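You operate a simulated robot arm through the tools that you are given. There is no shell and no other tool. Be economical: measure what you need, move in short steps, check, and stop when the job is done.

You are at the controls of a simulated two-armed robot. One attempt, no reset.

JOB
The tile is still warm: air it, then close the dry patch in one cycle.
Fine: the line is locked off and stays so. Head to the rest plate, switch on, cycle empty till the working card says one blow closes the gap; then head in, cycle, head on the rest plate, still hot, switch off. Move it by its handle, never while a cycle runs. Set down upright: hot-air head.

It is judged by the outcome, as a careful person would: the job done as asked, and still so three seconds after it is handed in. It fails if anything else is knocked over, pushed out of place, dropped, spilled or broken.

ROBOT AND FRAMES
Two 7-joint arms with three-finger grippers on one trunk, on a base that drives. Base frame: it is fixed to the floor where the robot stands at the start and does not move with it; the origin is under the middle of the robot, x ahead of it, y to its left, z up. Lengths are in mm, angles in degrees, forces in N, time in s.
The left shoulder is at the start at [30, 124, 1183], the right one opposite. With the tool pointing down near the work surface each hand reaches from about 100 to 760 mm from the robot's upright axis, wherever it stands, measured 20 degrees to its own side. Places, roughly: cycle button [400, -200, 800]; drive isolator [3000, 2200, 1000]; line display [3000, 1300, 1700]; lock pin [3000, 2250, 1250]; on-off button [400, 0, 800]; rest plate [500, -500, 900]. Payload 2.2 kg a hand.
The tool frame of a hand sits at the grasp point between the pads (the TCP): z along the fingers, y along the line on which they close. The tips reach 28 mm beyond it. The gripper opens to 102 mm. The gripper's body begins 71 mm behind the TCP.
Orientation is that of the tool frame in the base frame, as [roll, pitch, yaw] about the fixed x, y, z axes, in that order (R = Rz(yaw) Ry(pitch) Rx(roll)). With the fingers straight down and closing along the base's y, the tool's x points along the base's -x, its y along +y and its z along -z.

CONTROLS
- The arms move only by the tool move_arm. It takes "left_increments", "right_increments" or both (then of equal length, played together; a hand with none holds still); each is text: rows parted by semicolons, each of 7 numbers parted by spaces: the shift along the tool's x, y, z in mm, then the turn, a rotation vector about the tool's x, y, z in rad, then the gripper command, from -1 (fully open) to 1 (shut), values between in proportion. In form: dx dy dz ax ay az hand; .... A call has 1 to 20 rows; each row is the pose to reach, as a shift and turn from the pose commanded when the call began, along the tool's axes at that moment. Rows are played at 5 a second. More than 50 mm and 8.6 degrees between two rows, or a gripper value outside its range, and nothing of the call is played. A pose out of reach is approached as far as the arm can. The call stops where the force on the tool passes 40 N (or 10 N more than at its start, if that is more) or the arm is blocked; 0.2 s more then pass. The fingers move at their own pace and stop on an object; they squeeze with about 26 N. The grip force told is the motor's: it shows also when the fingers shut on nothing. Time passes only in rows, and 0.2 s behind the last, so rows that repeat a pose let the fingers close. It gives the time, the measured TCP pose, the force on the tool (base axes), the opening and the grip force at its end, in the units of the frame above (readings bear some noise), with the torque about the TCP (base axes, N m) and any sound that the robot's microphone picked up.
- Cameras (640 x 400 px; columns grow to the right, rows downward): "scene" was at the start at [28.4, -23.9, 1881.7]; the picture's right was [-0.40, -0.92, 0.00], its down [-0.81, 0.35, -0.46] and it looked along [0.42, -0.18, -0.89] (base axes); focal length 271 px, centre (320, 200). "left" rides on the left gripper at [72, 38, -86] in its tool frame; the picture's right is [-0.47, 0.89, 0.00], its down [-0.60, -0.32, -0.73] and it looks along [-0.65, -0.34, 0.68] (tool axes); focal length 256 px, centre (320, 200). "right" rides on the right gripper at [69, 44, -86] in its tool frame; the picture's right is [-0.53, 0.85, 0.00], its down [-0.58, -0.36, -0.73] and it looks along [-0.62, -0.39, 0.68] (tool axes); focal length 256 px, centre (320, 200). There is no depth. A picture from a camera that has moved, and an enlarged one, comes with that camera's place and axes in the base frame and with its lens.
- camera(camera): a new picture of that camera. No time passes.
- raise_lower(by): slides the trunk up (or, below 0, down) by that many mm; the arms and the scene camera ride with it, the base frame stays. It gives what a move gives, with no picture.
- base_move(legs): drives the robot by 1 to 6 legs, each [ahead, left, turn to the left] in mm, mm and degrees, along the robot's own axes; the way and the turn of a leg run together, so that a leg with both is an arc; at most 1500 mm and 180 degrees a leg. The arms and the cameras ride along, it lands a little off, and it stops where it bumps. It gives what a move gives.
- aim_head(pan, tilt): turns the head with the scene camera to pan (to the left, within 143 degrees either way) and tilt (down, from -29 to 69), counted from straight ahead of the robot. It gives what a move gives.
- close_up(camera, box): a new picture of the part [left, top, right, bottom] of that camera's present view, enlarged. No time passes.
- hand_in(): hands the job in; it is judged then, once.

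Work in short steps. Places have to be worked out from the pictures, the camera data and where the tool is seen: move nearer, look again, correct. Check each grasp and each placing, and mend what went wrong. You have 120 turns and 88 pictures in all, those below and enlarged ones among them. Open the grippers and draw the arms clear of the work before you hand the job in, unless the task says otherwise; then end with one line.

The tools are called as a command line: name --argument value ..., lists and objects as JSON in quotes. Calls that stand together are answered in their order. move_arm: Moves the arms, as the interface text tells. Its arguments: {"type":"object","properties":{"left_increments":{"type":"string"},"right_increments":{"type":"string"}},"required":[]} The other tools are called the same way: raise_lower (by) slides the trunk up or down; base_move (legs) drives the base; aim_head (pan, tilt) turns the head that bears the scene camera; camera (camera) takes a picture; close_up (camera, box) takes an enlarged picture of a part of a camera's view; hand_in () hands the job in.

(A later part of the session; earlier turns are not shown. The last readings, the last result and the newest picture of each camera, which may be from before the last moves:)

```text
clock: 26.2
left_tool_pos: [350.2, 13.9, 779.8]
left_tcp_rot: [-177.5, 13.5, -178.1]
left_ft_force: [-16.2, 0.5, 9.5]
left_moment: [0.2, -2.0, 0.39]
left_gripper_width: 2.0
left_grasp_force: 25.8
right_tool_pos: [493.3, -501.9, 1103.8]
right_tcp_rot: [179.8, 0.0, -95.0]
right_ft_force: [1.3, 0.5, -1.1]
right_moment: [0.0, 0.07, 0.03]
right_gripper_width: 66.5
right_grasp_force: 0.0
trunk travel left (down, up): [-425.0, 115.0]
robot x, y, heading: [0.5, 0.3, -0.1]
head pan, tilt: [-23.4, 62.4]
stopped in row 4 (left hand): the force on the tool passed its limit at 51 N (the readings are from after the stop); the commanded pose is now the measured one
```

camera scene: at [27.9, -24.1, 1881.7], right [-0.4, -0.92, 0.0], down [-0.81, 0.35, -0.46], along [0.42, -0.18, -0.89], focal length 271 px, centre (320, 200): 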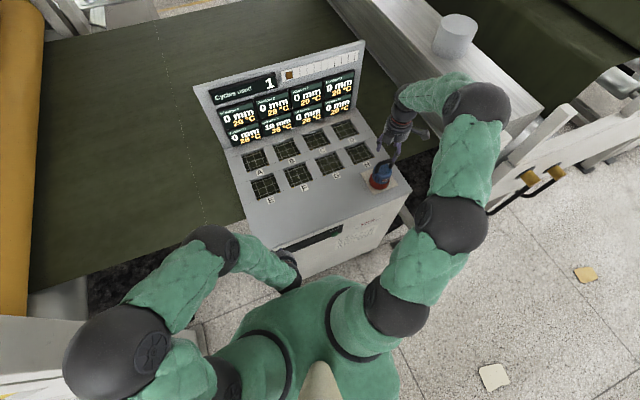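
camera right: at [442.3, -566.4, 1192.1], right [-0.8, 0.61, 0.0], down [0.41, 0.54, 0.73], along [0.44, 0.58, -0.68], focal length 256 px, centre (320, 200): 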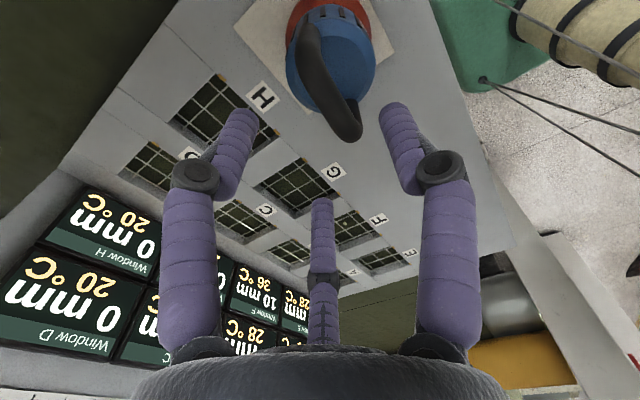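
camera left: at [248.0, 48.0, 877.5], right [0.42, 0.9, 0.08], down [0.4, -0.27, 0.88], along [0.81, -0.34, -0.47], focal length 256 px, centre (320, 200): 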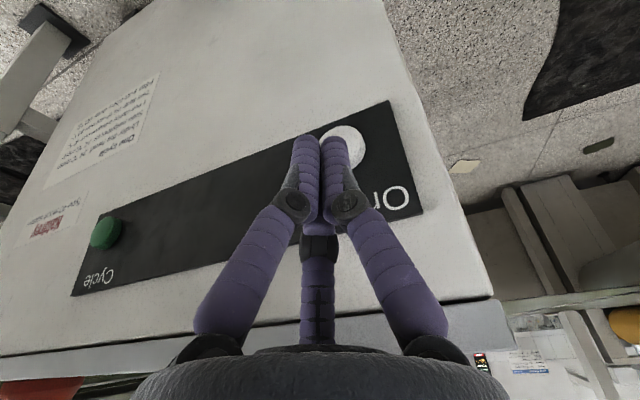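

It stopped on the machine's top front edge: the moment puts the contact about 100 mm above the TCP, on a housing at the gripper's front, not on the button. I'll retreat, lift, and turn the left hand 90°, so the front finger of the opened gripper can do the pressing.

move_arm --left_increments "20 0 -5 0 0 0 1; 38 0 -10 0 0 0 1; 26 -2 -55 0 0 0 1; 14 -4 -95 0 0 0 1; 5 -6 -135 0 0 0 1; 5 -6 -135 0 0 -0.1428 1; 5 -6 -135 0 0 -0.2856 1; 5 -6 -135 0 0 -0.4284 1; 5 -6 -135 0 0 -0.5712 1; 5 -6 -135 0 0 -0.714 1; 5 -6 -135 0 0 -0.8568 1; 5 -6 -135 0 0 -0.9996 0; 5 -6 -135 0 0 -1.1424 -1; 5 -6 -135 0 0 -1.2852 -1; 5 -6 -135 0 0 -1.428 -1; 5 -6 -135 0 0 -1.5708 -1; 5 -6 -135 0 0 -1.5708 -1"

camera --camera "left"

camera --camera "scene"

```text
clock: 29.8
left_tool_pos: [379.4, 12.7, 947.5]
left_tcp_rot: [-168.7, -2.7, -89.1]
left_ft_force: [-0.4, 0.0, 0.1]
left_moment: [-0.01, -0.03, -0.01]
left_gripper_width: 102.0
left_grasp_force: 0.1
left hand out of reach, approached as far as the arm can: row 11, 12, 13, 14, 15, 16, 17
right_tool_pos: [493.5, -502.9, 1105.6]
right_tcp_rot: [-179.9, 0.0, -95.0]
right_ft_force: [0.0, 0.1, 0.6]
right_moment: [0.04, 0.0, 0.03]
right_gripper_width: 66.3
right_grasp_force: 0.1
trunk travel left (down, up): [-425.0, 115.0]
robot x, y, heading: [-1.3, -1.0, 0.2]
head pan, tilt: [-23.4, 62.4]
```

```text
47 pictures are left
camera left: at [325.7, -58.8, 1028.0], right [-0.88, 0.44, -0.19], down [0.16, 0.64, 0.75], along [0.46, 0.63, -0.63], focal length 256 px, centre (320, 200)
```

left: 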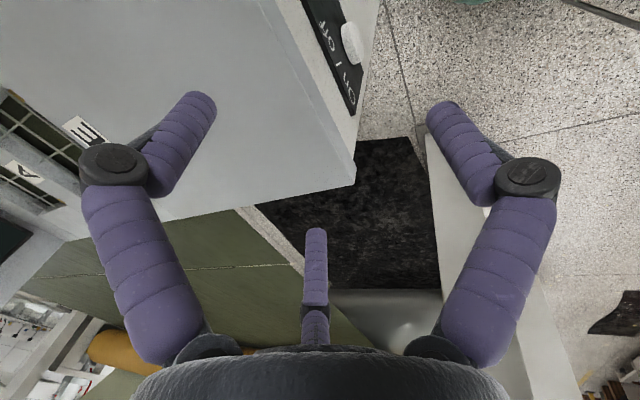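

```text
46 pictures are left
camera scene: at [27.3, -24.0, 1881.7], right [-0.4, -0.92, 0.0], down [-0.81, 0.35, -0.46], along [0.42, -0.18, -0.89], focal length 271 px, centre (320, 200)
```

scene: 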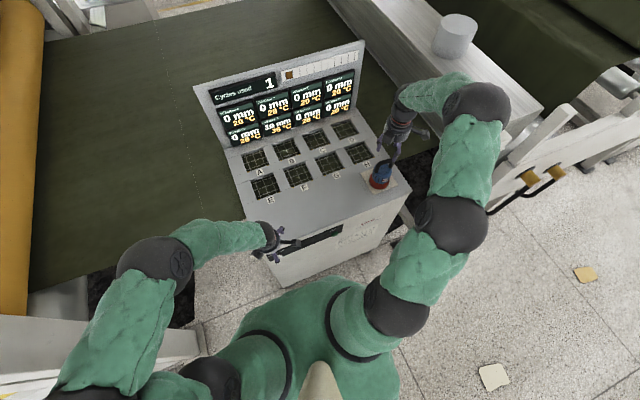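

The left arm is too folded this close in. I'll back the robot 80 mm, since both hands are clear above the work, to give it room for a more forward-pointing press.

base_move --legs '[[-80, 0, 0]]'

```text
clock: 30.9
left_tool_pos: [296.2, 11.6, 947.3]
left_tcp_rot: [-168.7, -2.6, -89.3]
left_ft_force: [-0.9, -0.6, 0.2]
left_moment: [-0.04, 0.01, 0.01]
left_gripper_width: 102.1
left_grasp_force: 0.0
right_tool_pos: [410.8, -502.0, 1105.8]
right_tcp_rot: [-179.9, 0.0, -94.9]
right_ft_force: [0.0, -0.5, 0.2]
right_moment: [0.02, -0.02, 0.0]
right_gripper_width: 66.3
right_grasp_force: 0.0
trunk travel left (down, up): [-425.0, 115.0]
robot x, y, heading: [-81.1, 0.7, 0.1]
head pan, tilt: [-23.4, 62.4]
```

Now I'll unwind the 90° turn while moving a little forward, then read the pose.

move_arm --left_increments "0 -20 0 0 0 0 1; 0 -40 0 0 0 0.1428 1; 0 -60 0 0 0 0.2856 1; 0 -60 0 0 0 0.4284 1; 0 -60 0 0 0 0.5712 1; 0 -60 0 0 0 0.714 1; 0 -60 0 0 0 0.8568 1; 0 -60 0 0 0 0.9996 1; 0 -60 0 0 0 1.1424 1; 0 -60 0 0 0 1.2852 1; 0 -60 0 0 0 1.428 1; 0 -60 0 0 0 1.5708 1; 0 -60 0 0 0 1.5708 1"

```text
clock: 33.7
left_tool_pos: [357.0, 12.1, 958.8]
left_tcp_rot: [-177.5, 11.2, -178.8]
left_ft_force: [-0.9, -0.3, 0.2]
left_moment: [0.01, 0.03, 0.0]
left_gripper_width: 2.0
left_grasp_force: 26.1
right_tool_pos: [412.0, -501.2, 1105.3]
right_tcp_rot: [-180.0, 0.0, -95.0]
right_ft_force: [1.0, -0.6, 0.0]
right_moment: [0.0, 0.02, 0.02]
right_gripper_width: 66.5
right_grasp_force: 0.0
trunk travel left (down, up): [-425.0, 115.0]
robot x, y, heading: [-78.7, -2.6, 0.1]
head pan, tilt: [-23.4, 62.4]
```

There's room now. I'll tilt to about 40° and go down in front of the on/off button, stopping short.

move_arm --left_increments "7 0 -2 0 -0.127 0 1; 15 0 -3 0 -0.253 0 1; 22 0 -4 0 -0.38 0 1; 29.4 0 -5.8 0 -0.506 0 1; 38 0 37 0 -0.506 0 1; 46.5 0 80 0 -0.506 0 1; 55 0 123 0 -0.506 0 1; 63.5 0 166.9 0 -0.506 0 1; 63.5 0 166.9 0 -0.506 0 1"

camera --camera "left"

```text
clock: 35.7
left_tool_pos: [325.9, 5.1, 781.6]
left_tcp_rot: [-176.6, 40.2, -176.9]
left_ft_force: [-1.1, -0.1, 0.2]
left_moment: [0.03, -0.02, 0.04]
left_gripper_width: 2.0
left_grasp_force: 26.5
right_tool_pos: [411.8, -501.8, 1106.0]
right_tcp_rot: [-180.0, -0.1, -95.0]
right_ft_force: [0.0, 0.4, -0.6]
right_moment: [0.02, -0.05, -0.01]
right_gripper_width: 66.3
right_grasp_force: 0.1
trunk travel left (down, up): [-425.0, 115.0]
robot x, y, heading: [-85.2, 1.0, -0.2]
head pan, tilt: [-23.4, 62.4]
```

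```text
45 pictures are left
camera left: at [215.8, 41.2, 801.1], right [0.34, 0.9, 0.26], down [-0.01, -0.27, 0.96], along [0.94, -0.33, -0.09], focal length 256 px, centre (320, 200)
```

left: 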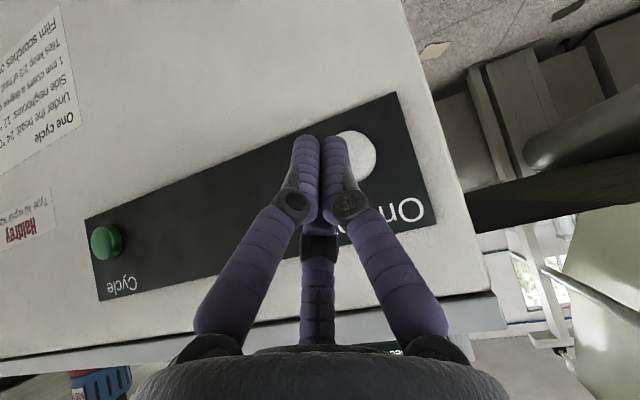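

The views agree: button at (386, 13, 761), tips now at about (344, 4, 760). I'll shift 9 mm left and press forward in small steps.

move_arm --left_increments "-7.6 9 6.5 0 0 0 1; -19 9 16 0 0 0 1; -26.7 9 22.6 0 0 0 1; -30.6 9 25.8 0 0 0 1; -33 9 27.7 0 0 0 1; -35.1 9 29.7 0 0 0 1; -37.4 9 31.6 0 0 0 1"

```text
clock: 36.9
left_tool_pos: [357.6, 11.1, 776.4]
left_tcp_rot: [-176.8, 38.9, -177.4]
left_ft_force: [-11.8, 0.4, 6.1]
left_moment: [-0.05, -0.06, -0.03]
left_gripper_width: 2.0
left_grasp_force: 25.7
right_tool_pos: [413.2, -502.4, 1105.1]
right_tcp_rot: [179.9, 0.1, -95.0]
right_ft_force: [-0.6, 1.0, -0.6]
right_moment: [0.0, 0.04, 0.02]
right_gripper_width: 66.3
right_grasp_force: 0.1
trunk travel left (down, up): [-425.0, 115.0]
robot x, y, heading: [-82.2, -1.1, -0.2]
head pan, tilt: [-23.4, 62.4]
heard: click
stopped in row 5 (left hand): the force on the tool passed its limit at 43 N (the readings are from after the stop); the commanded pose is now the measured one
```

A click was heard, so the button was pressed. I'll retreat and check the state.

move_arm --left_increments "11.6 0 -9.4 0 0 0 1; 27 0 -22 0 0 0 1; 27 0 -22 0 0 0 1"

camera --camera "left"

close_up --camera "scene" --box '[190, 60, 390, 200]'

```text
clock: 37.6
left_tool_pos: [327.3, 11.1, 778.8]
left_tcp_rot: [-176.8, 39.4, -177.4]
left_ft_force: [0.1, -0.1, -0.7]
left_moment: [0.06, 0.0, -0.02]
left_gripper_width: 1.8
left_grasp_force: 26.6
right_tool_pos: [412.0, -502.3, 1106.4]
right_tcp_rot: [179.9, 0.0, -95.0]
right_ft_force: [0.1, -0.7, 0.5]
right_moment: [0.01, -0.04, 0.01]
right_gripper_width: 66.0
right_grasp_force: 0.1
trunk travel left (down, up): [-425.0, 115.0]
robot x, y, heading: [-80.4, 0.2, 0.1]
head pan, tilt: [-23.4, 62.4]
```

```text
44 pictures are left
camera left: at [215.7, 49.6, 799.0], right [0.35, 0.9, 0.26], down [0.01, -0.27, 0.96], along [0.94, -0.33, -0.1], focal length 256 px, centre (320, 200)
```

left: 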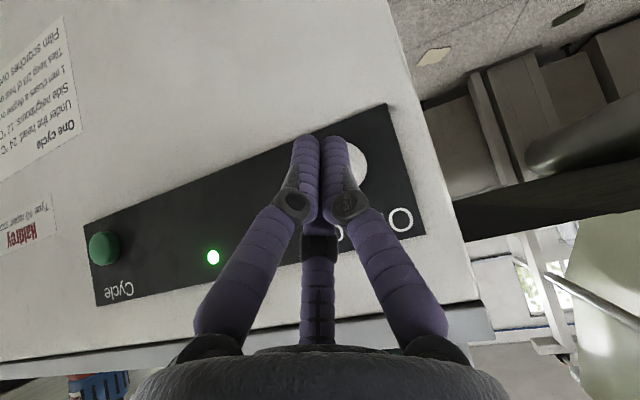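

```text
2.86 times, centred on (290, 130) of scene
camera zoom: at [-53.0, -23.8, 1881.7], right [-0.4, -0.92, 0.0], down [-0.81, 0.35, -0.46], along [0.42, -0.18, -0.89], focal length 774 px, centre (406, 400)
```

zoom: 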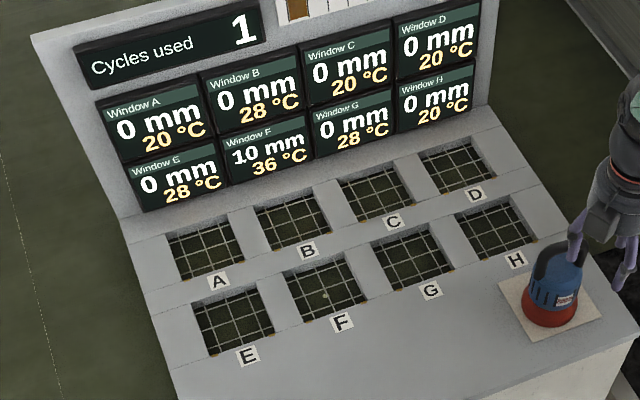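

The green lamp is on. I'll slide the left hand along to in front of the cycle button, at y = -250.

move_arm --left_increments "1 -43 2 0 0 0 1; 2 -87 3 0 0 0 1; 3 -130 5 0 0 0 1; 4 -173 7 0 0 0 1; 5 -216 9 0 0 0 1; 5 -260 10 0 0 0 1; 5 -260 10 0 0 0 1"

camera --camera "left"

```text
clock: 39.2
left_tool_pos: [328.7, -247.2, 778.5]
left_tcp_rot: [-176.8, 39.3, -177.2]
left_ft_force: [0.1, -0.4, 0.5]
left_moment: [-0.03, 0.03, -0.01]
left_gripper_width: 1.9
left_grasp_force: 26.2
right_tool_pos: [413.2, -501.1, 1106.4]
right_tcp_rot: [-180.0, 0.1, -95.0]
right_ft_force: [0.3, -0.7, 0.1]
right_moment: [-0.02, 0.0, -0.02]
right_gripper_width: 66.4
right_grasp_force: 0.1
trunk travel left (down, up): [-425.0, 115.0]
robot x, y, heading: [-79.2, 3.0, -0.0]
head pan, tilt: [-23.4, 62.4]
```

```text
42 pictures are left
camera left: at [219.6, -210.3, 799.5], right [0.35, 0.9, 0.25], down [0.01, -0.27, 0.96], along [0.94, -0.33, -0.1], focal length 256 px, centre (320, 200)
```

left: 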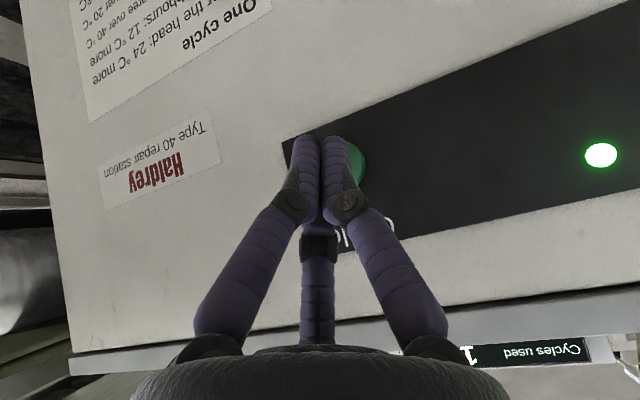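

The tips line up with the green button. I'll press it (first empty cycle) and then retreat.

move_arm --left_increments "-11.6 0 9.5 0 0 0 1; -20 0 16.5 0 0 0 1; -24.7 0 20.4 0 0 0 1; -27 0 22.3 0 0 0 1; -29.3 0 24.2 0 0 0 1; -31.7 0 26 0 0 0 1; -20 0 16.5 0 0 0 1; 0 0 0 0 0 0 1"

close_up --camera "scene" --box '[190, 60, 390, 200]'

```text
clock: 40.2
left_tool_pos: [357.8, -247.8, 777.7]
left_tcp_rot: [-177.0, 38.8, -178.0]
left_ft_force: [-18.7, -2.1, 9.6]
left_moment: [-0.06, -0.03, -0.13]
left_gripper_width: 1.9
left_grasp_force: 25.8
right_tool_pos: [408.7, -502.6, 1106.7]
right_tcp_rot: [-179.9, 0.1, -95.1]
right_ft_force: [0.0, -0.4, -0.6]
right_moment: [-0.03, 0.0, -0.02]
right_gripper_width: 66.4
right_grasp_force: 0.1
trunk travel left (down, up): [-425.0, 115.0]
robot x, y, heading: [-82.2, 1.8, -0.1]
head pan, tilt: [-23.4, 62.4]
heard: click
stopped in row 4 (left hand): the force on the tool passed its limit at 44 N (the readings are from after the stop); the commanded pose is now the measured one
```

```text
2.86 times, centred on (290, 130) of scene
camera zoom: at [-55.5, -23.7, 1881.8], right [-0.4, -0.92, 0.0], down [-0.81, 0.35, -0.46], along [0.42, -0.18, -0.89], focal length 774 px, centre (406, 400)
```

zoom: 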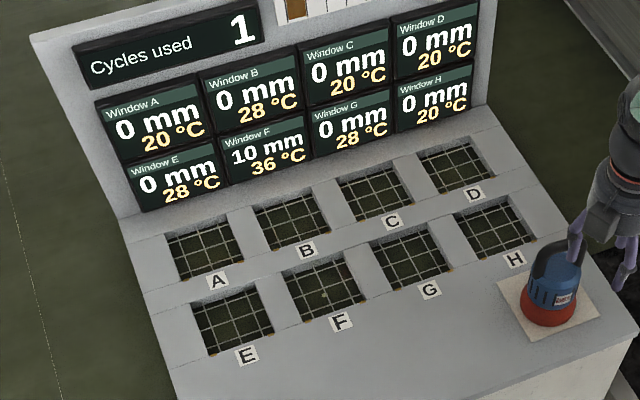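

A click was heard and the cycle presumably runs. I'll retreat the finger and wait.

move_arm --left_increments "11.6 0 -9.5 0 0 0 1; 23 0 -19 0 0 0 1; 23 0 -19 0 0 0 1; 23 0 -19 0 0 0 1; 23 0 -19 0 0 0 1; 23 0 -19 0 0 0 1; 23 0 -19 0 0 0 1; 23 0 -19 0 0 0 1; 23 0 -19 0 0 0 1; 23 0 -19 0 0 0 1; 23 0 -19 0 0 0 1; 23 0 -19 0 0 0 1; 23 0 -19 0 0 0 1; 23 0 -19 0 0 0 1; 23 0 -19 0 0 0 1; 23 0 -19 0 0 0 1; 23 0 -19 0 0 0 1; 23 0 -19 0 0 0 1; 23 0 -19 0 0 0 1; 23 0 -19 0 0 0 1"

close_up --camera "scene" --box '[190, 60, 390, 200]'

```text
clock: 44.5
left_tool_pos: [330.5, -247.5, 777.9]
left_tcp_rot: [-176.9, 39.0, -177.8]
left_ft_force: [0.8, -0.2, 0.9]
left_moment: [0.0, 0.0, -0.01]
left_gripper_width: 2.0
left_grasp_force: 26.2
right_tool_pos: [410.8, -502.6, 1105.0]
right_tcp_rot: [-179.9, 0.0, -95.1]
right_ft_force: [0.5, 0.7, -0.5]
right_moment: [-0.01, -0.03, -0.02]
right_gripper_width: 66.2
right_grasp_force: 0.0
trunk travel left (down, up): [-425.0, 115.0]
robot x, y, heading: [-82.2, -0.2, -0.0]
head pan, tilt: [-23.4, 62.4]
```

```text
2.86 times, centred on (290, 130) of scene
camera zoom: at [-54.1, -24.2, 1881.7], right [-0.4, -0.92, 0.0], down [-0.81, 0.35, -0.46], along [0.42, -0.18, -0.89], focal length 774 px, centre (406, 400)
```

zoom: 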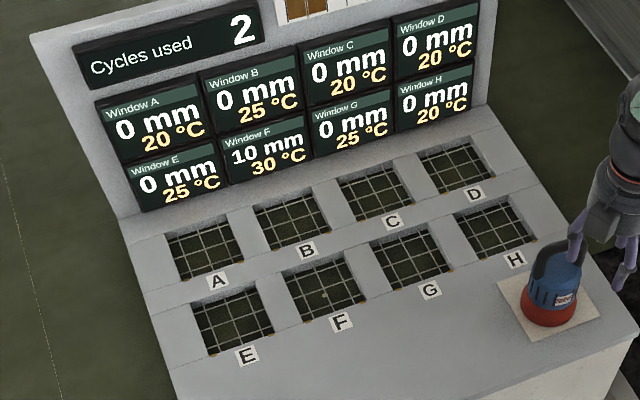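

Cycles are at 2 and F reads 30 °C, so it truncates. One more empty cycle gives 26 °C, and 26 + 24 = 50 closes exactly 10 mm. I'll press again.

move_arm --left_increments "-11.6 0 9.5 0 0 0 1; -18.5 0 15 0 0 0 1; -23 0 19 0 0 0 1; -26 0 21.5 0 0 0 1; -28.5 0 23.5 0 0 0 1; -31 0 25.5 0 0 0 1"

```text
clock: 45.5
left_tool_pos: [357.6, -248.0, 773.3]
left_tcp_rot: [-177.2, 38.4, -178.6]
left_ft_force: [-16.8, -2.3, 6.3]
left_moment: [-0.06, 0.01, -0.09]
left_gripper_width: 2.4
left_grasp_force: 25.5
right_tool_pos: [409.0, -503.9, 1104.9]
right_tcp_rot: [180.0, 0.0, -95.1]
right_ft_force: [-0.4, -0.5, 0.5]
right_moment: [-0.02, 0.04, -0.02]
right_gripper_width: 66.2
right_grasp_force: 0.0
trunk travel left (down, up): [-425.0, 115.0]
robot x, y, heading: [-81.9, 2.0, 0.0]
head pan, tilt: [-23.4, 62.4]
heard: click
stopped in row 5 (left hand): the force on the tool passed its limit at 44 N (the readings are from after the stop); the commanded pose is now the measured one
```

Click. I'll retreat (a bit up as well, to restore height) and wait the cycle out.

move_arm --left_increments "10 0 -12 0 0 0 1; 20 0 -23 0 0 0 1; 20 0 -23 0 0 0 1; 20 0 -23 0 0 0 1; 20 0 -23 0 0 0 1; 20 0 -23 0 0 0 1; 20 0 -23 0 0 0 1; 20 0 -23 0 0 0 1; 20 0 -23 0 0 0 1; 20 0 -23 0 0 0 1; 20 0 -23 0 0 0 1; 20 0 -23 0 0 0 1; 20 0 -23 0 0 0 1; 20 0 -23 0 0 0 1; 20 0 -23 0 0 0 1; 20 0 -23 0 0 0 1; 20 0 -23 0 0 0 1; 20 0 -23 0 0 0 1; 20 0 -23 0 0 0 1; 20 0 -23 0 0 0 1"

close_up --camera "scene" --box '[190, 60, 390, 200]'

```text
clock: 49.8
left_tool_pos: [329.1, -247.5, 780.4]
left_tcp_rot: [-177.1, 38.6, -178.3]
left_ft_force: [0.0, -0.4, -0.1]
left_moment: [0.01, 0.0, 0.02]
left_gripper_width: 2.0
left_grasp_force: 26.0
right_tool_pos: [408.8, -503.9, 1106.5]
right_tcp_rot: [179.9, 0.0, -95.1]
right_ft_force: [-0.2, -0.7, -1.4]
right_moment: [0.0, 0.0, 0.02]
right_gripper_width: 66.2
right_grasp_force: 0.0
trunk travel left (down, up): [-425.0, 115.0]
robot x, y, heading: [-82.1, -0.0, -0.0]
head pan, tilt: [-23.4, 62.4]
```

```text
2.86 times, centred on (290, 130) of scene
camera zoom: at [-54.8, -24.2, 1881.7], right [-0.4, -0.92, 0.0], down [-0.81, 0.35, -0.46], along [0.42, -0.18, -0.89], focal length 774 px, centre (406, 400)
```

zoom: 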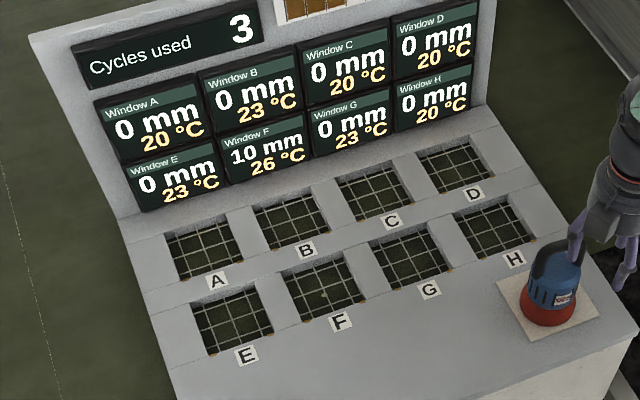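

F is at 26 °C, exactly right. Now the head goes into window F: I'll slide the left hand aside and bring the right hand back over the handle.

move_arm --left_increments "-1 45 -2 0 0 0 1; -2 90 -4 0 0 0 1; -3 135 -5 0 0 0 1; -4 180 -7 0 0 0 1; -4 200 -8 0 0 0 1" --right_increments "-3 -40 0 0 0 0 -0.3; -7 -80 0 0 0 0 -0.3; -7.5 -84 0 0 0 0 -0.3; -7.5 -84 30 0 0 0 -0.3; -7.5 -84 50 0 0 0 -0.3"

camera --camera "right"

```text
clock: 51.0
left_tool_pos: [328.6, -47.6, 781.1]
left_tcp_rot: [-177.0, 38.6, -178.1]
left_ft_force: [0.0, -0.1, -0.9]
left_moment: [-0.01, -0.02, 0.01]
left_gripper_width: 1.8
left_grasp_force: 25.9
left hand out of reach, approached as far as the arm can: row 3
right_tool_pos: [493.8, -502.9, 1056.6]
right_tcp_rot: [180.0, 0.1, -95.2]
right_ft_force: [1.2, 0.2, 1.0]
right_moment: [0.0, 0.0, 0.0]
right_gripper_width: 66.3
right_grasp_force: 0.0
trunk travel left (down, up): [-425.0, 115.0]
robot x, y, heading: [-86.6, -2.7, -0.3]
head pan, tilt: [-23.4, 62.4]
```

```text
38 pictures are left
camera right: at [443.6, -568.4, 1141.3], right [-0.79, 0.61, 0.0], down [0.41, 0.54, 0.73], along [0.44, 0.58, -0.68], focal length 256 px, centre (320, 200)
```

right: 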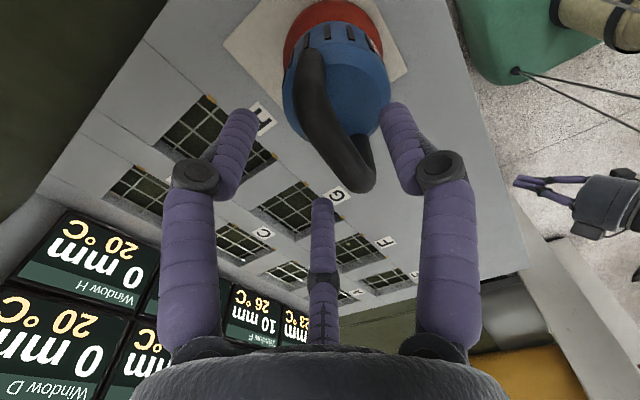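

The bar sits between the fingers. I'll descend 40 mm, close, and lift.

move_arm --right_increments "0 0 20 0 0 0 -0.3; 0 0 40 0 0 0 -0.3; 0 0 40 0 0 0 1; 0 0 40 0 0 0 1; 0 0 40 0 0 0 1; 0 0 40 0 0 0 1"

camera --camera "right"

```text
clock: 52.4
left_tool_pos: [327.1, -47.6, 781.4]
left_tcp_rot: [-177.1, 38.7, -178.1]
left_ft_force: [-0.7, 0.7, 0.3]
left_moment: [0.01, -0.01, 0.0]
left_gripper_width: 2.2
left_grasp_force: 25.9
right_tool_pos: [493.0, -503.7, 1015.0]
right_tcp_rot: [-180.0, -0.1, -95.2]
right_ft_force: [-2.8, -1.3, 0.4]
right_moment: [-0.11, -0.04, 0.01]
right_gripper_width: 24.7
right_grasp_force: 25.9
trunk travel left (down, up): [-425.0, 115.0]
robot x, y, heading: [-81.6, 0.2, -0.1]
head pan, tilt: [-23.4, 62.4]
```

```text
37 pictures are left
camera right: at [443.0, -568.4, 1101.4], right [-0.79, 0.61, 0.0], down [0.41, 0.54, 0.73], along [0.44, 0.58, -0.68], focal length 256 px, centre (320, 200)
```

right: 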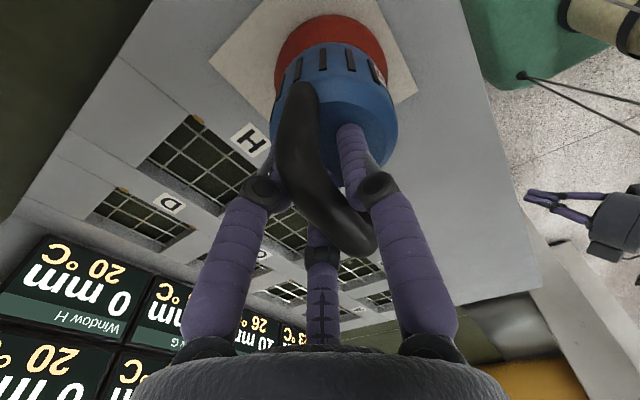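

The grip is firm. I'll lift 90 mm and carry it towards window F, seeing whether it is in reach from here.

move_arm --right_increments "0 0 -15 0 0 0 1; 0 0 -45 0 0 0 1; 0 0 -85 0 0 0 1; -36 -15 -85 0 0 0 1; -72 -30 -85 0 0 0 1; -108 -45 -85 0 0 0 1; -144 -59 -85 0 0 0 1; -180 -74 -85 0 0 0 1; -216 -89 -85 0 0 0 1; -252 -104 -85 0 0 0 1; -288 -119 -85 0 0 0 1; -322.6 -133 -85 0 0 0 1; -322.6 -133 -85 0 0 0 1"

camera --camera "scene"

```text
clock: 55.1
left_tool_pos: [328.9, -48.1, 780.7]
left_tcp_rot: [-177.1, 38.6, -178.1]
left_ft_force: [0.9, 0.7, -0.1]
left_moment: [0.02, 0.02, 0.02]
left_gripper_width: 2.1
left_grasp_force: 25.9
right_tool_pos: [655.1, -195.8, 1100.1]
right_tcp_rot: [179.9, 0.1, -95.2]
right_ft_force: [0.0, 0.0, -10.3]
right_moment: [-0.07, -0.06, 0.02]
right_gripper_width: 25.2
right_grasp_force: 25.9
trunk travel left (down, up): [-425.0, 115.0]
robot x, y, heading: [-84.8, -0.7, -0.2]
head pan, tilt: [-23.4, 62.4]
```

```text
36 pictures are left
camera scene: at [-54.2, -25.8, 1881.6], right [-0.4, -0.92, 0.0], down [-0.81, 0.35, -0.46], along [0.42, -0.18, -0.89], focal length 271 px, centre (320, 200)
```

scene: 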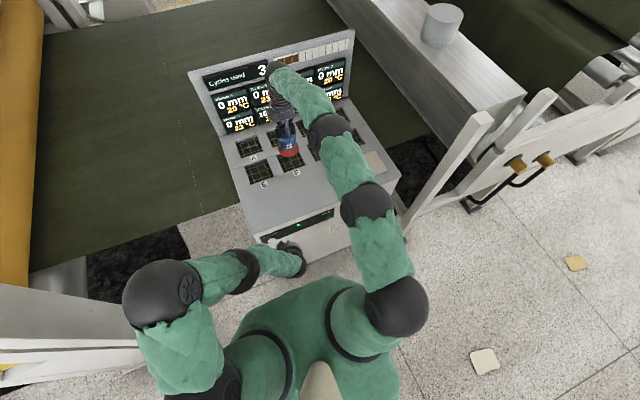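

It reaches. I'm back at the recorded spot above F, so I'll lower to about 10 mm above the seat.

move_arm --right_increments "-2 1 30 0 0 0 1; -2 1 55 0 0 0 1; -2 1 72 0 0 0 1; -2 1 80 0 0 0 1; -2 1 80 0 0 0 1"

close_up --camera "scene" --box '[240, 110, 340, 190]'

camera --camera "right"

```text
clock: 56.4
left_tool_pos: [327.9, -48.0, 780.4]
left_tcp_rot: [-177.1, 38.5, -178.2]
left_ft_force: [0.2, -0.2, 0.8]
left_moment: [-0.01, -0.02, -0.02]
left_gripper_width: 2.0
left_grasp_force: 26.1
right_tool_pos: [653.7, -191.5, 1019.9]
right_tcp_rot: [179.9, 0.0, -95.2]
right_ft_force: [0.7, 0.3, -9.9]
right_moment: [-0.06, -0.06, 0.04]
right_gripper_width: 24.9
right_grasp_force: 26.5
trunk travel left (down, up): [-425.0, 115.0]
robot x, y, heading: [-83.4, -0.1, -0.4]
head pan, tilt: [-23.4, 62.4]
```

```text
5.00 times, centred on (290, 150) of scene
camera zoom: at [-53.3, -24.2, 1881.6], right [-0.4, -0.92, 0.0], down [-0.81, 0.35, -0.46], along [0.42, -0.18, -0.89], focal length 1354 px, centre (470, 450)
```

zoom: 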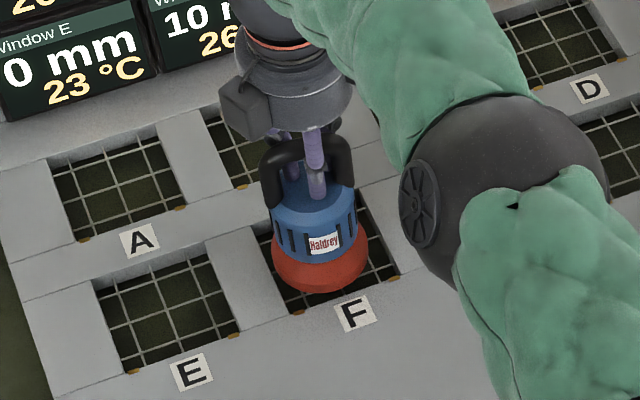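

```text
34 pictures are left
camera right: at [604.7, -257.5, 1106.1], right [-0.79, 0.61, 0.0], down [0.42, 0.54, 0.73], along [0.44, 0.58, -0.68], focal length 256 px, centre (320, 200)
```

right: 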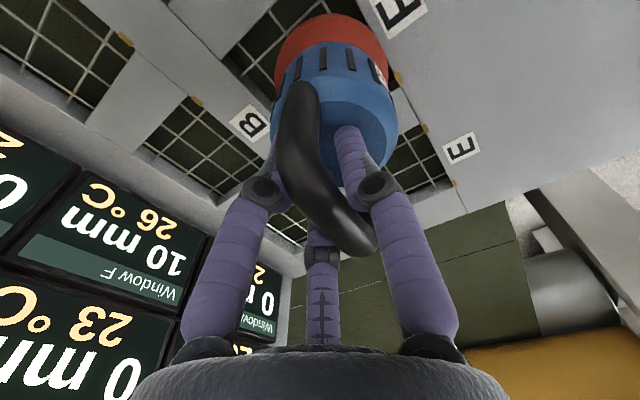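

Centered over F (opening about (660, -197), patch dot about (650, -188)). I'll lower gently to contact.

move_arm --right_increments "1 0 4 0 0 0 1; 2 0 8 0 0 0 1; 2 0 11 0 0 0 1; 2 0 13 0 0 0 1; 2 0 15 0 0 0 1"

```text
clock: 57.5
left_tool_pos: [328.2, -47.4, 781.4]
left_tcp_rot: [-177.1, 38.6, -178.3]
left_ft_force: [-0.3, -0.2, 0.1]
left_moment: [0.03, 0.0, -0.03]
left_gripper_width: 2.1
left_grasp_force: 26.3
right_tool_pos: [654.2, -194.7, 1005.7]
right_tcp_rot: [180.0, 0.0, -95.2]
right_ft_force: [2.5, -0.7, -8.0]
right_moment: [0.05, -0.29, 0.0]
right_gripper_width: 25.0
right_grasp_force: 26.5
trunk travel left (down, up): [-425.0, 115.0]
robot x, y, heading: [-83.3, -3.1, 0.0]
head pan, tilt: [-23.4, 62.4]
```

Contact is just starting at 1005.7. I'll go down a couple more millimetres.

move_arm --right_increments "0 0 1 0 0 0 1; 0 0 2 0 0 0 1; 0 0 3 0 0 0 1"

```text
clock: 58.4
left_tool_pos: [327.4, -46.7, 781.5]
left_tcp_rot: [-177.1, 38.7, -178.1]
left_ft_force: [0.2, 0.6, 0.1]
left_moment: [-0.03, -0.01, 0.01]
left_gripper_width: 2.2
left_grasp_force: 25.9
right_tool_pos: [653.8, -194.3, 1005.4]
right_tcp_rot: [-179.8, 0.0, -95.2]
right_ft_force: [-0.4, -0.8, 6.4]
right_moment: [0.5, -0.05, 0.12]
right_gripper_width: 24.8
right_grasp_force: 25.7
trunk travel left (down, up): [-425.0, 115.0]
robot x, y, heading: [-84.2, -0.7, -0.1]
head pan, tilt: [-23.4, 62.4]
```

Seated, with about 16 N of push. I'll ease off, open, and raise the hand clear.

move_arm --right_increments "0 0 -2 0 0 0 1; 0 0 -2 0 0 0 0.2; 0 0 -2 0 0 0 -0.3; 0 0 -2 0 0 0 -0.3; 0 0 -20 0 0 0 -0.3; 0 0 -50 0 0 0 -0.3; 0 0 -90 0 0 0 -0.3; 0 0 -100 0 0 0 -0.3"

close_up --camera "scene" --box '[240, 110, 340, 190]'

camera --camera "right"

```text
clock: 60.1
left_tool_pos: [328.0, -47.9, 780.0]
left_tcp_rot: [-177.2, 38.6, -178.2]
left_ft_force: [0.0, 0.8, 0.4]
left_moment: [-0.02, -0.02, 0.01]
left_gripper_width: 1.9
left_grasp_force: 26.8
right_tool_pos: [653.7, -194.9, 1102.8]
right_tcp_rot: [-179.9, -0.1, -95.1]
right_ft_force: [0.9, -0.5, 0.2]
right_moment: [0.02, -0.02, -0.04]
right_gripper_width: 66.1
right_grasp_force: 0.1
trunk travel left (down, up): [-425.0, 115.0]
robot x, y, heading: [-85.2, -4.2, -0.2]
head pan, tilt: [-23.4, 62.4]
```

```text
5.00 times, centred on (290, 150) of scene
camera zoom: at [-54.3, -24.1, 1881.6], right [-0.4, -0.92, 0.0], down [-0.81, 0.35, -0.46], along [0.42, -0.18, -0.89], focal length 1354 px, centre (470, 450)
```

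zoom: 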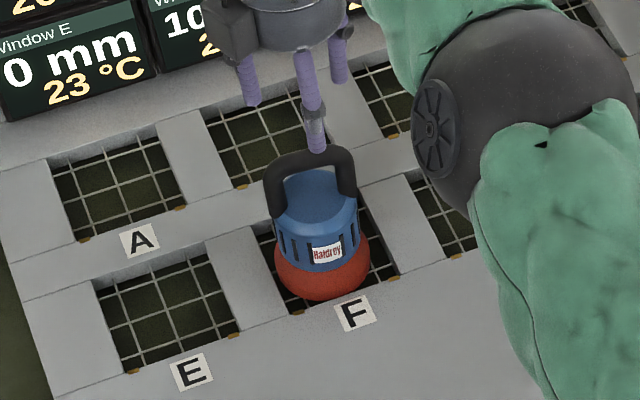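

```text
32 pictures are left
camera right: at [603.6, -258.8, 1188.5], right [-0.79, 0.61, 0.0], down [0.42, 0.54, 0.73], along [0.44, 0.58, -0.68], focal length 256 px, centre (320, 200)
```

right: 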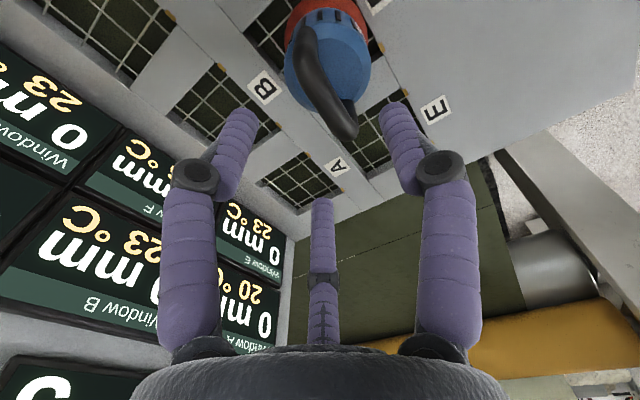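

The head stands upright, centered in F. I'll slide the left hand back to the cycle button.

move_arm --left_increments "1 -45 2 0 0 0 1; 2 -90 4 0 0 0 1; 3 -135 5 0 0 0 1; 4 -180 7 0 0 0 1; 4 -201 8 0 0 0 1; 4 -201 8 0 0 0 1"

camera --camera "left"

```text
clock: 61.5
left_tool_pos: [329.6, -247.8, 780.5]
left_tcp_rot: [-177.1, 38.6, -178.2]
left_ft_force: [0.2, 0.1, -0.3]
left_moment: [-0.01, 0.04, 0.01]
left_gripper_width: 1.9
left_grasp_force: 26.7
right_tool_pos: [653.4, -193.4, 1102.7]
right_tcp_rot: [-179.9, 0.0, -95.2]
right_ft_force: [-0.2, 0.6, -0.3]
right_moment: [-0.01, 0.0, 0.03]
right_gripper_width: 66.3
right_grasp_force: 0.2
trunk travel left (down, up): [-425.0, 115.0]
robot x, y, heading: [-83.4, -2.1, -0.2]
head pan, tilt: [-23.4, 62.4]
```

```text
31 pictures are left
camera left: at [219.7, -210.1, 802.0], right [0.36, 0.9, 0.25], down [0.01, -0.28, 0.96], along [0.93, -0.34, -0.11], focal length 256 px, centre (320, 200)
```

left: 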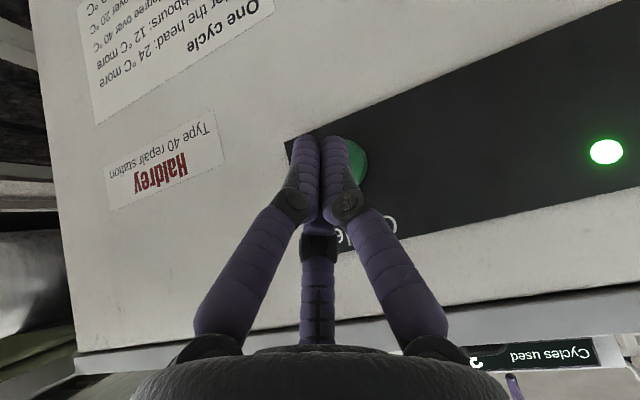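

Aligned as before and the lamp is on. I'll press cycle once.

move_arm --left_increments "-11.6 0 9.5 0 0 0 1; -18.5 0 15 0 0 0 1; -23 0 19 0 0 0 1; -26 0 21.5 0 0 0 1; -28.5 0 23.5 0 0 0 1; -31 0 25.5 0 0 0 1"

```text
clock: 62.7
left_tool_pos: [356.1, -248.5, 776.7]
left_tcp_rot: [-177.4, 38.2, -178.8]
left_ft_force: [-18.8, -0.5, 9.9]
left_moment: [-0.1, -0.03, -0.13]
left_gripper_width: 2.1
left_grasp_force: 25.7
right_tool_pos: [652.2, -195.7, 1102.9]
right_tcp_rot: [179.9, 0.0, -95.2]
right_ft_force: [0.4, -0.2, 0.2]
right_moment: [-0.01, 0.06, 0.03]
right_gripper_width: 66.4
right_grasp_force: 0.1
trunk travel left (down, up): [-425.0, 115.0]
robot x, y, heading: [-86.9, -0.1, -0.3]
head pan, tilt: [-23.4, 62.4]
heard: click
stopped in row 5 (left hand): the force on the tool passed its limit at 44 N (the readings are from after the stop); the commanded pose is now the measured one
```

Click. I'll retreat and wait for the cycle to finish.

move_arm --left_increments "10 0 -10 0 0 0 1; 21 0 -21 0 0 0 1; 21 0 -21 0 0 0 1; 21 0 -21 0 0 0 1; 21 0 -21 0 0 0 1; 21 0 -21 0 0 0 1; 21 0 -21 0 0 0 1; 21 0 -21 0 0 0 1; 21 0 -21 0 0 0 1; 21 0 -21 0 0 0 1; 21 0 -21 0 0 0 1; 21 0 -21 0 0 0 1; 21 0 -21 0 0 0 1; 21 0 -21 0 0 0 1; 21 0 -21 0 0 0 1; 21 0 -21 0 0 0 1; 21 0 -21 0 0 0 1; 21 0 -21 0 0 0 1; 21 0 -21 0 0 0 1; 21 0 -21 0 0 0 1"

close_up --camera "scene" --box '[190, 40, 390, 180]'

camera --camera "right"

```text
clock: 66.9
left_tool_pos: [330.8, -248.1, 781.9]
left_tcp_rot: [-177.2, 38.3, -178.6]
left_ft_force: [-0.2, 0.5, 0.3]
left_moment: [0.0, 0.02, -0.01]
left_gripper_width: 1.8
left_grasp_force: 26.0
right_tool_pos: [652.1, -194.2, 1103.2]
right_tcp_rot: [-179.9, -0.1, -95.2]
right_ft_force: [0.0, 0.2, -0.3]
right_moment: [-0.01, 0.01, 0.01]
right_gripper_width: 66.3
right_grasp_force: 0.0
trunk travel left (down, up): [-425.0, 115.0]
robot x, y, heading: [-84.2, -4.6, -0.2]
head pan, tilt: [-23.4, 62.4]
```

```text
2.86 times, centred on (290, 110) of scene
camera zoom: at [-55.4, -24.2, 1881.7], right [-0.4, -0.92, 0.0], down [-0.81, 0.35, -0.46], along [0.42, -0.18, -0.89], focal length 774 px, centre (406, 457)
```

zoom: 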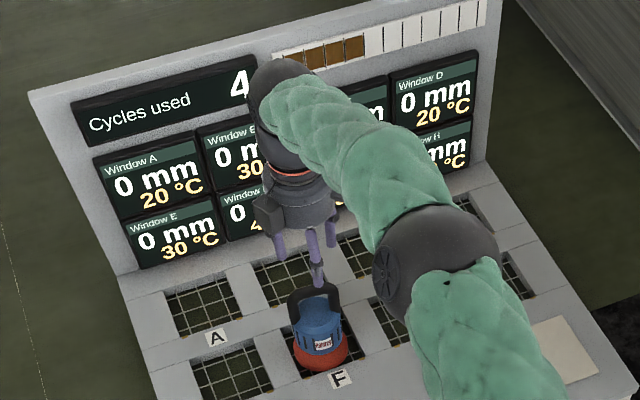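

```text
29 pictures are left
camera right: at [602.5, -259.8, 1188.5], right [-0.79, 0.61, 0.0], down [0.42, 0.54, 0.73], along [0.45, 0.58, -0.68], focal length 256 px, centre (320, 200)
```

right: 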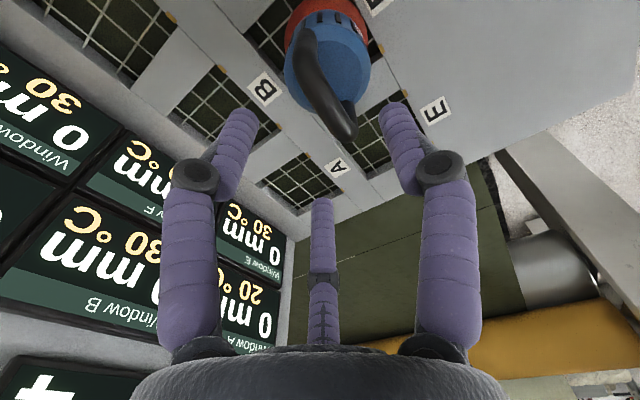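

Cycles are at 4 and F reads 0 mm, so the patch is closed. Now I'll move the left hand aside, lower the right, and grasp the handle again.

move_arm --left_increments "0 45 -1 0 0 0 1; 0 90 -2 0 0 0 1; 0 135 -3 0 0 0 1; 0 180 -4 0 0 0 1; 0 201 -5 0 0 0 1; 0 220 -6 0 0 0 1; 0 240 -7 0 0 0 1; 0 255 -8 0 0 0 1" --right_increments "0 -1 35 0 0 0 -0.3; 0 -1 70 0 0 0 -0.3; 0 -1 85 0 0 0 -0.3; 0 -1 97 0 0 0 -0.3; 0 -1 97 0 0 0 1; 0 -1 97 0 0 0 1; 0 -1 97 0 0 0 1; 0 -1 97 0 0 0 1"

camera --camera "right"

```text
clock: 68.7
left_tool_pos: [328.5, 7.9, 778.5]
left_tcp_rot: [-177.2, 38.2, -178.6]
left_ft_force: [0.1, 0.2, -0.2]
left_moment: [0.03, 0.02, 0.0]
left_gripper_width: 1.9
left_grasp_force: 26.1
left hand out of reach, approached as far as the arm can: row 3
right_tool_pos: [654.9, -194.6, 1006.5]
right_tcp_rot: [180.0, -0.1, -95.2]
right_ft_force: [2.9, 1.1, -0.2]
right_moment: [0.05, -0.19, -0.13]
right_gripper_width: 25.3
right_grasp_force: 26.3
trunk travel left (down, up): [-425.0, 115.0]
robot x, y, heading: [-84.4, -2.8, 0.1]
head pan, tilt: [-23.4, 62.4]
```

```text
28 pictures are left
camera right: at [604.2, -259.4, 1092.0], right [-0.79, 0.61, 0.0], down [0.42, 0.54, 0.73], along [0.45, 0.58, -0.68], focal length 256 px, centre (320, 200)
```

right: 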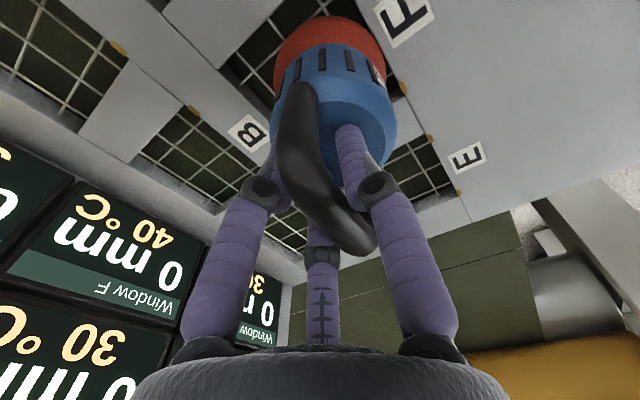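

F reads 0 mm at 40 °C. I'll lift and carry the head back to the rest plate.

move_arm --right_increments "0 0 -15 0 0 0 1; 0 0 -50 0 0 0 1; 0 0 -90 0 0 0 1; 36 15 -90 0 0 0 1; 72 30 -90 0 0 0 1; 108 45 -90 0 0 0 1; 144 59 -90 0 0 0 1; 180 74 -90 0 0 0 1; 216 89 -90 0 0 0 1; 252 104 -90 0 0 0 1; 288 119 -90 0 0 0 1; 321.5 133.5 -90 0 0 0 1; 321.5 133.5 -90 0 0 0 1; 321.5 133.5 -55 0 0 0 1; 321.5 133.5 -25 0 0 0 1; 321.5 133.5 -10 0 0 0 1; 321.5 133.5 -10 0 0 0 1"

close_up --camera "scene" --box '[290, 110, 430, 210]'

```text
clock: 72.3
left_tool_pos: [327.2, 6.9, 777.5]
left_tcp_rot: [-177.2, 38.3, -178.6]
left_ft_force: [0.7, 0.5, -0.5]
left_moment: [0.01, 0.01, -0.01]
left_gripper_width: 2.0
left_grasp_force: 26.2
right_tool_pos: [492.4, -503.3, 1016.9]
right_tcp_rot: [-179.9, 0.0, -95.1]
right_ft_force: [-2.9, 1.1, 4.9]
right_moment: [0.11, -0.19, 0.03]
right_gripper_width: 25.9
right_grasp_force: 26.0
trunk travel left (down, up): [-425.0, 115.0]
robot x, y, heading: [-87.7, -0.3, -0.2]
head pan, tilt: [-23.4, 62.4]
```

```text
4.00 times, centred on (360, 160) of scene
camera zoom: at [-56.1, -24.0, 1881.8], right [-0.4, -0.92, 0.0], down [-0.81, 0.35, -0.46], along [0.42, -0.19, -0.89], focal length 1083 px, centre (160, 360)
```

zoom: 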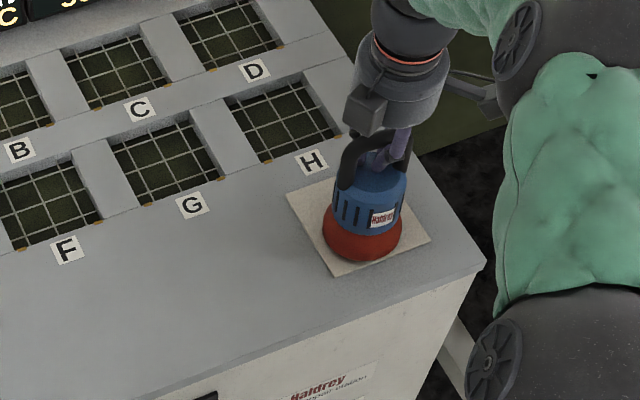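

It is already resting on the plate, within its edges. I'll ease up, release, and raise the hand.

move_arm --right_increments "0 0 -0.5 0 0 0 1; 0 0 -1 0 0 0 0.2; 0 0 -1 0 0 0 -0.3; 0 0 -1 0 0 0 -0.3; 0 0 -20 0 0 0 -0.3; 0 0 -50 0 0 0 -0.3; 0 0 -90 0 0 0 -0.3; 0 0 -110 0 0 0 -0.3"

close_up --camera "scene" --box '[290, 110, 430, 210]'

camera --camera "left"

```text
clock: 74.1
left_tool_pos: [327.2, 8.1, 777.8]
left_tcp_rot: [-177.2, 38.3, -178.7]
left_ft_force: [0.5, 0.1, 0.4]
left_moment: [-0.01, -0.02, 0.03]
left_gripper_width: 2.4
left_grasp_force: 25.8
right_tool_pos: [491.9, -502.4, 1125.9]
right_tcp_rot: [180.0, 0.0, -95.2]
right_ft_force: [1.0, -0.8, -0.1]
right_moment: [-0.03, 0.0, 0.01]
right_gripper_width: 66.2
right_grasp_force: 0.1
trunk travel left (down, up): [-425.0, 115.0]
robot x, y, heading: [-83.9, -1.2, -0.2]
head pan, tilt: [-23.4, 62.4]
```

```text
4.00 times, centred on (360, 160) of scene
camera zoom: at [-55.5, -24.1, 1881.7], right [-0.4, -0.92, 0.0], down [-0.81, 0.35, -0.46], along [0.42, -0.19, -0.89], focal length 1083 px, centre (160, 360)
```

zoom: 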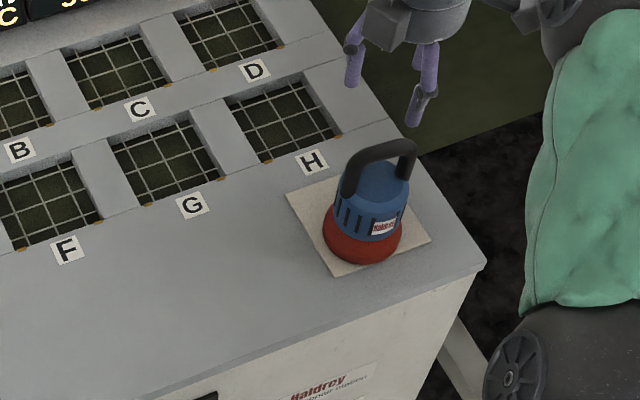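

```text
25 pictures are left
camera left: at [218.1, 46.2, 799.7], right [0.37, 0.89, 0.25], down [0.02, -0.28, 0.96], along [0.93, -0.35, -0.12], focal length 256 px, centre (320, 200)
```

left: 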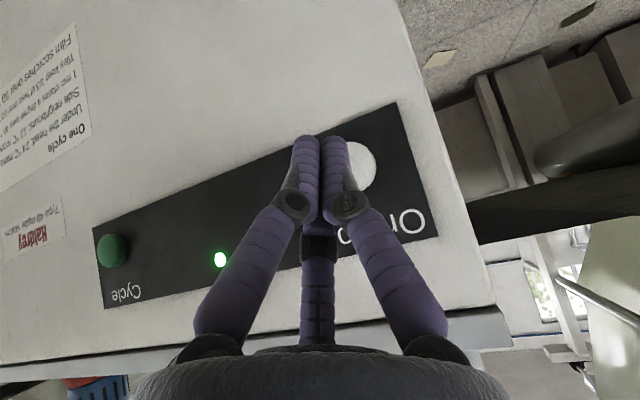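

The head is upright on the plate. Now I'll press on/off to switch off, with a 4 mm shift left.

move_arm --left_increments "-9 4 5 0 0 0 1; -19 4 13 0 0 0 1; -24.5 4 17.5 0 0 0 1; -27.5 4 20 0 0 0 1; -30 4 22 0 0 0 1; -32.5 4 24 0 0 0 1; -34.5 4 25.5 0 0 0 1"

```text
clock: 75.6
left_tool_pos: [358.4, 9.3, 773.3]
left_tcp_rot: [-177.4, 37.1, -178.9]
left_ft_force: [-10.0, -0.2, 4.2]
left_moment: [-0.05, -0.02, -0.04]
left_gripper_width: 2.0
left_grasp_force: 25.7
right_tool_pos: [491.3, -501.7, 1125.1]
right_tcp_rot: [179.9, 0.1, -95.3]
right_ft_force: [1.3, 0.8, -0.7]
right_moment: [-0.03, 0.04, -0.03]
right_gripper_width: 66.4
right_grasp_force: 0.1
trunk travel left (down, up): [-425.0, 115.0]
robot x, y, heading: [-83.6, 4.3, 0.2]
head pan, tilt: [-23.4, 62.4]
heard: click
stopped in row 7 (left hand): the force on the tool passed its limit at 41 N (the readings are from after the stop); the commanded pose is now the measured one
```

Click. I'll retreat the hand and check the lamp.

move_arm --left_increments "11 0 -10 0 0 0 1; 22 0 -20 0 0 0 1; 22 0 -20 0 0 0 1"

camera --camera "left"

camera --camera "scene"

```text
clock: 76.4
left_tool_pos: [331.2, 10.0, 778.7]
left_tcp_rot: [-177.3, 37.7, -178.7]
left_ft_force: [-0.1, -0.5, -0.4]
left_moment: [0.02, 0.01, 0.0]
left_gripper_width: 2.2
left_grasp_force: 26.4
right_tool_pos: [491.1, -503.4, 1125.5]
right_tcp_rot: [180.0, 0.0, -95.2]
right_ft_force: [1.7, 0.1, 0.3]
right_moment: [0.01, 0.04, -0.02]
right_gripper_width: 66.4
right_grasp_force: 0.1
trunk travel left (down, up): [-425.0, 115.0]
robot x, y, heading: [-84.0, -1.0, -0.1]
head pan, tilt: [-23.4, 62.4]
```

```text
24 pictures are left
camera left: at [221.7, 49.9, 801.4], right [0.38, 0.89, 0.25], down [0.03, -0.28, 0.96], along [0.93, -0.35, -0.13], focal length 256 px, centre (320, 200)
```

left: 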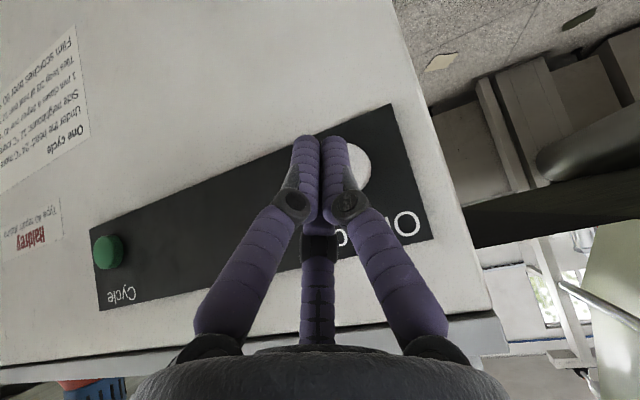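

```text
23 pictures are left
camera scene: at [-55.9, -24.0, 1881.7], right [-0.4, -0.92, 0.0], down [-0.81, 0.35, -0.46], along [0.42, -0.19, -0.89], focal length 271 px, centre (320, 200)
```

scene: 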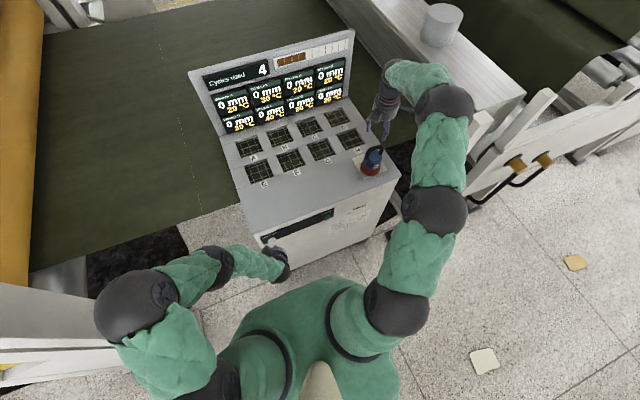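

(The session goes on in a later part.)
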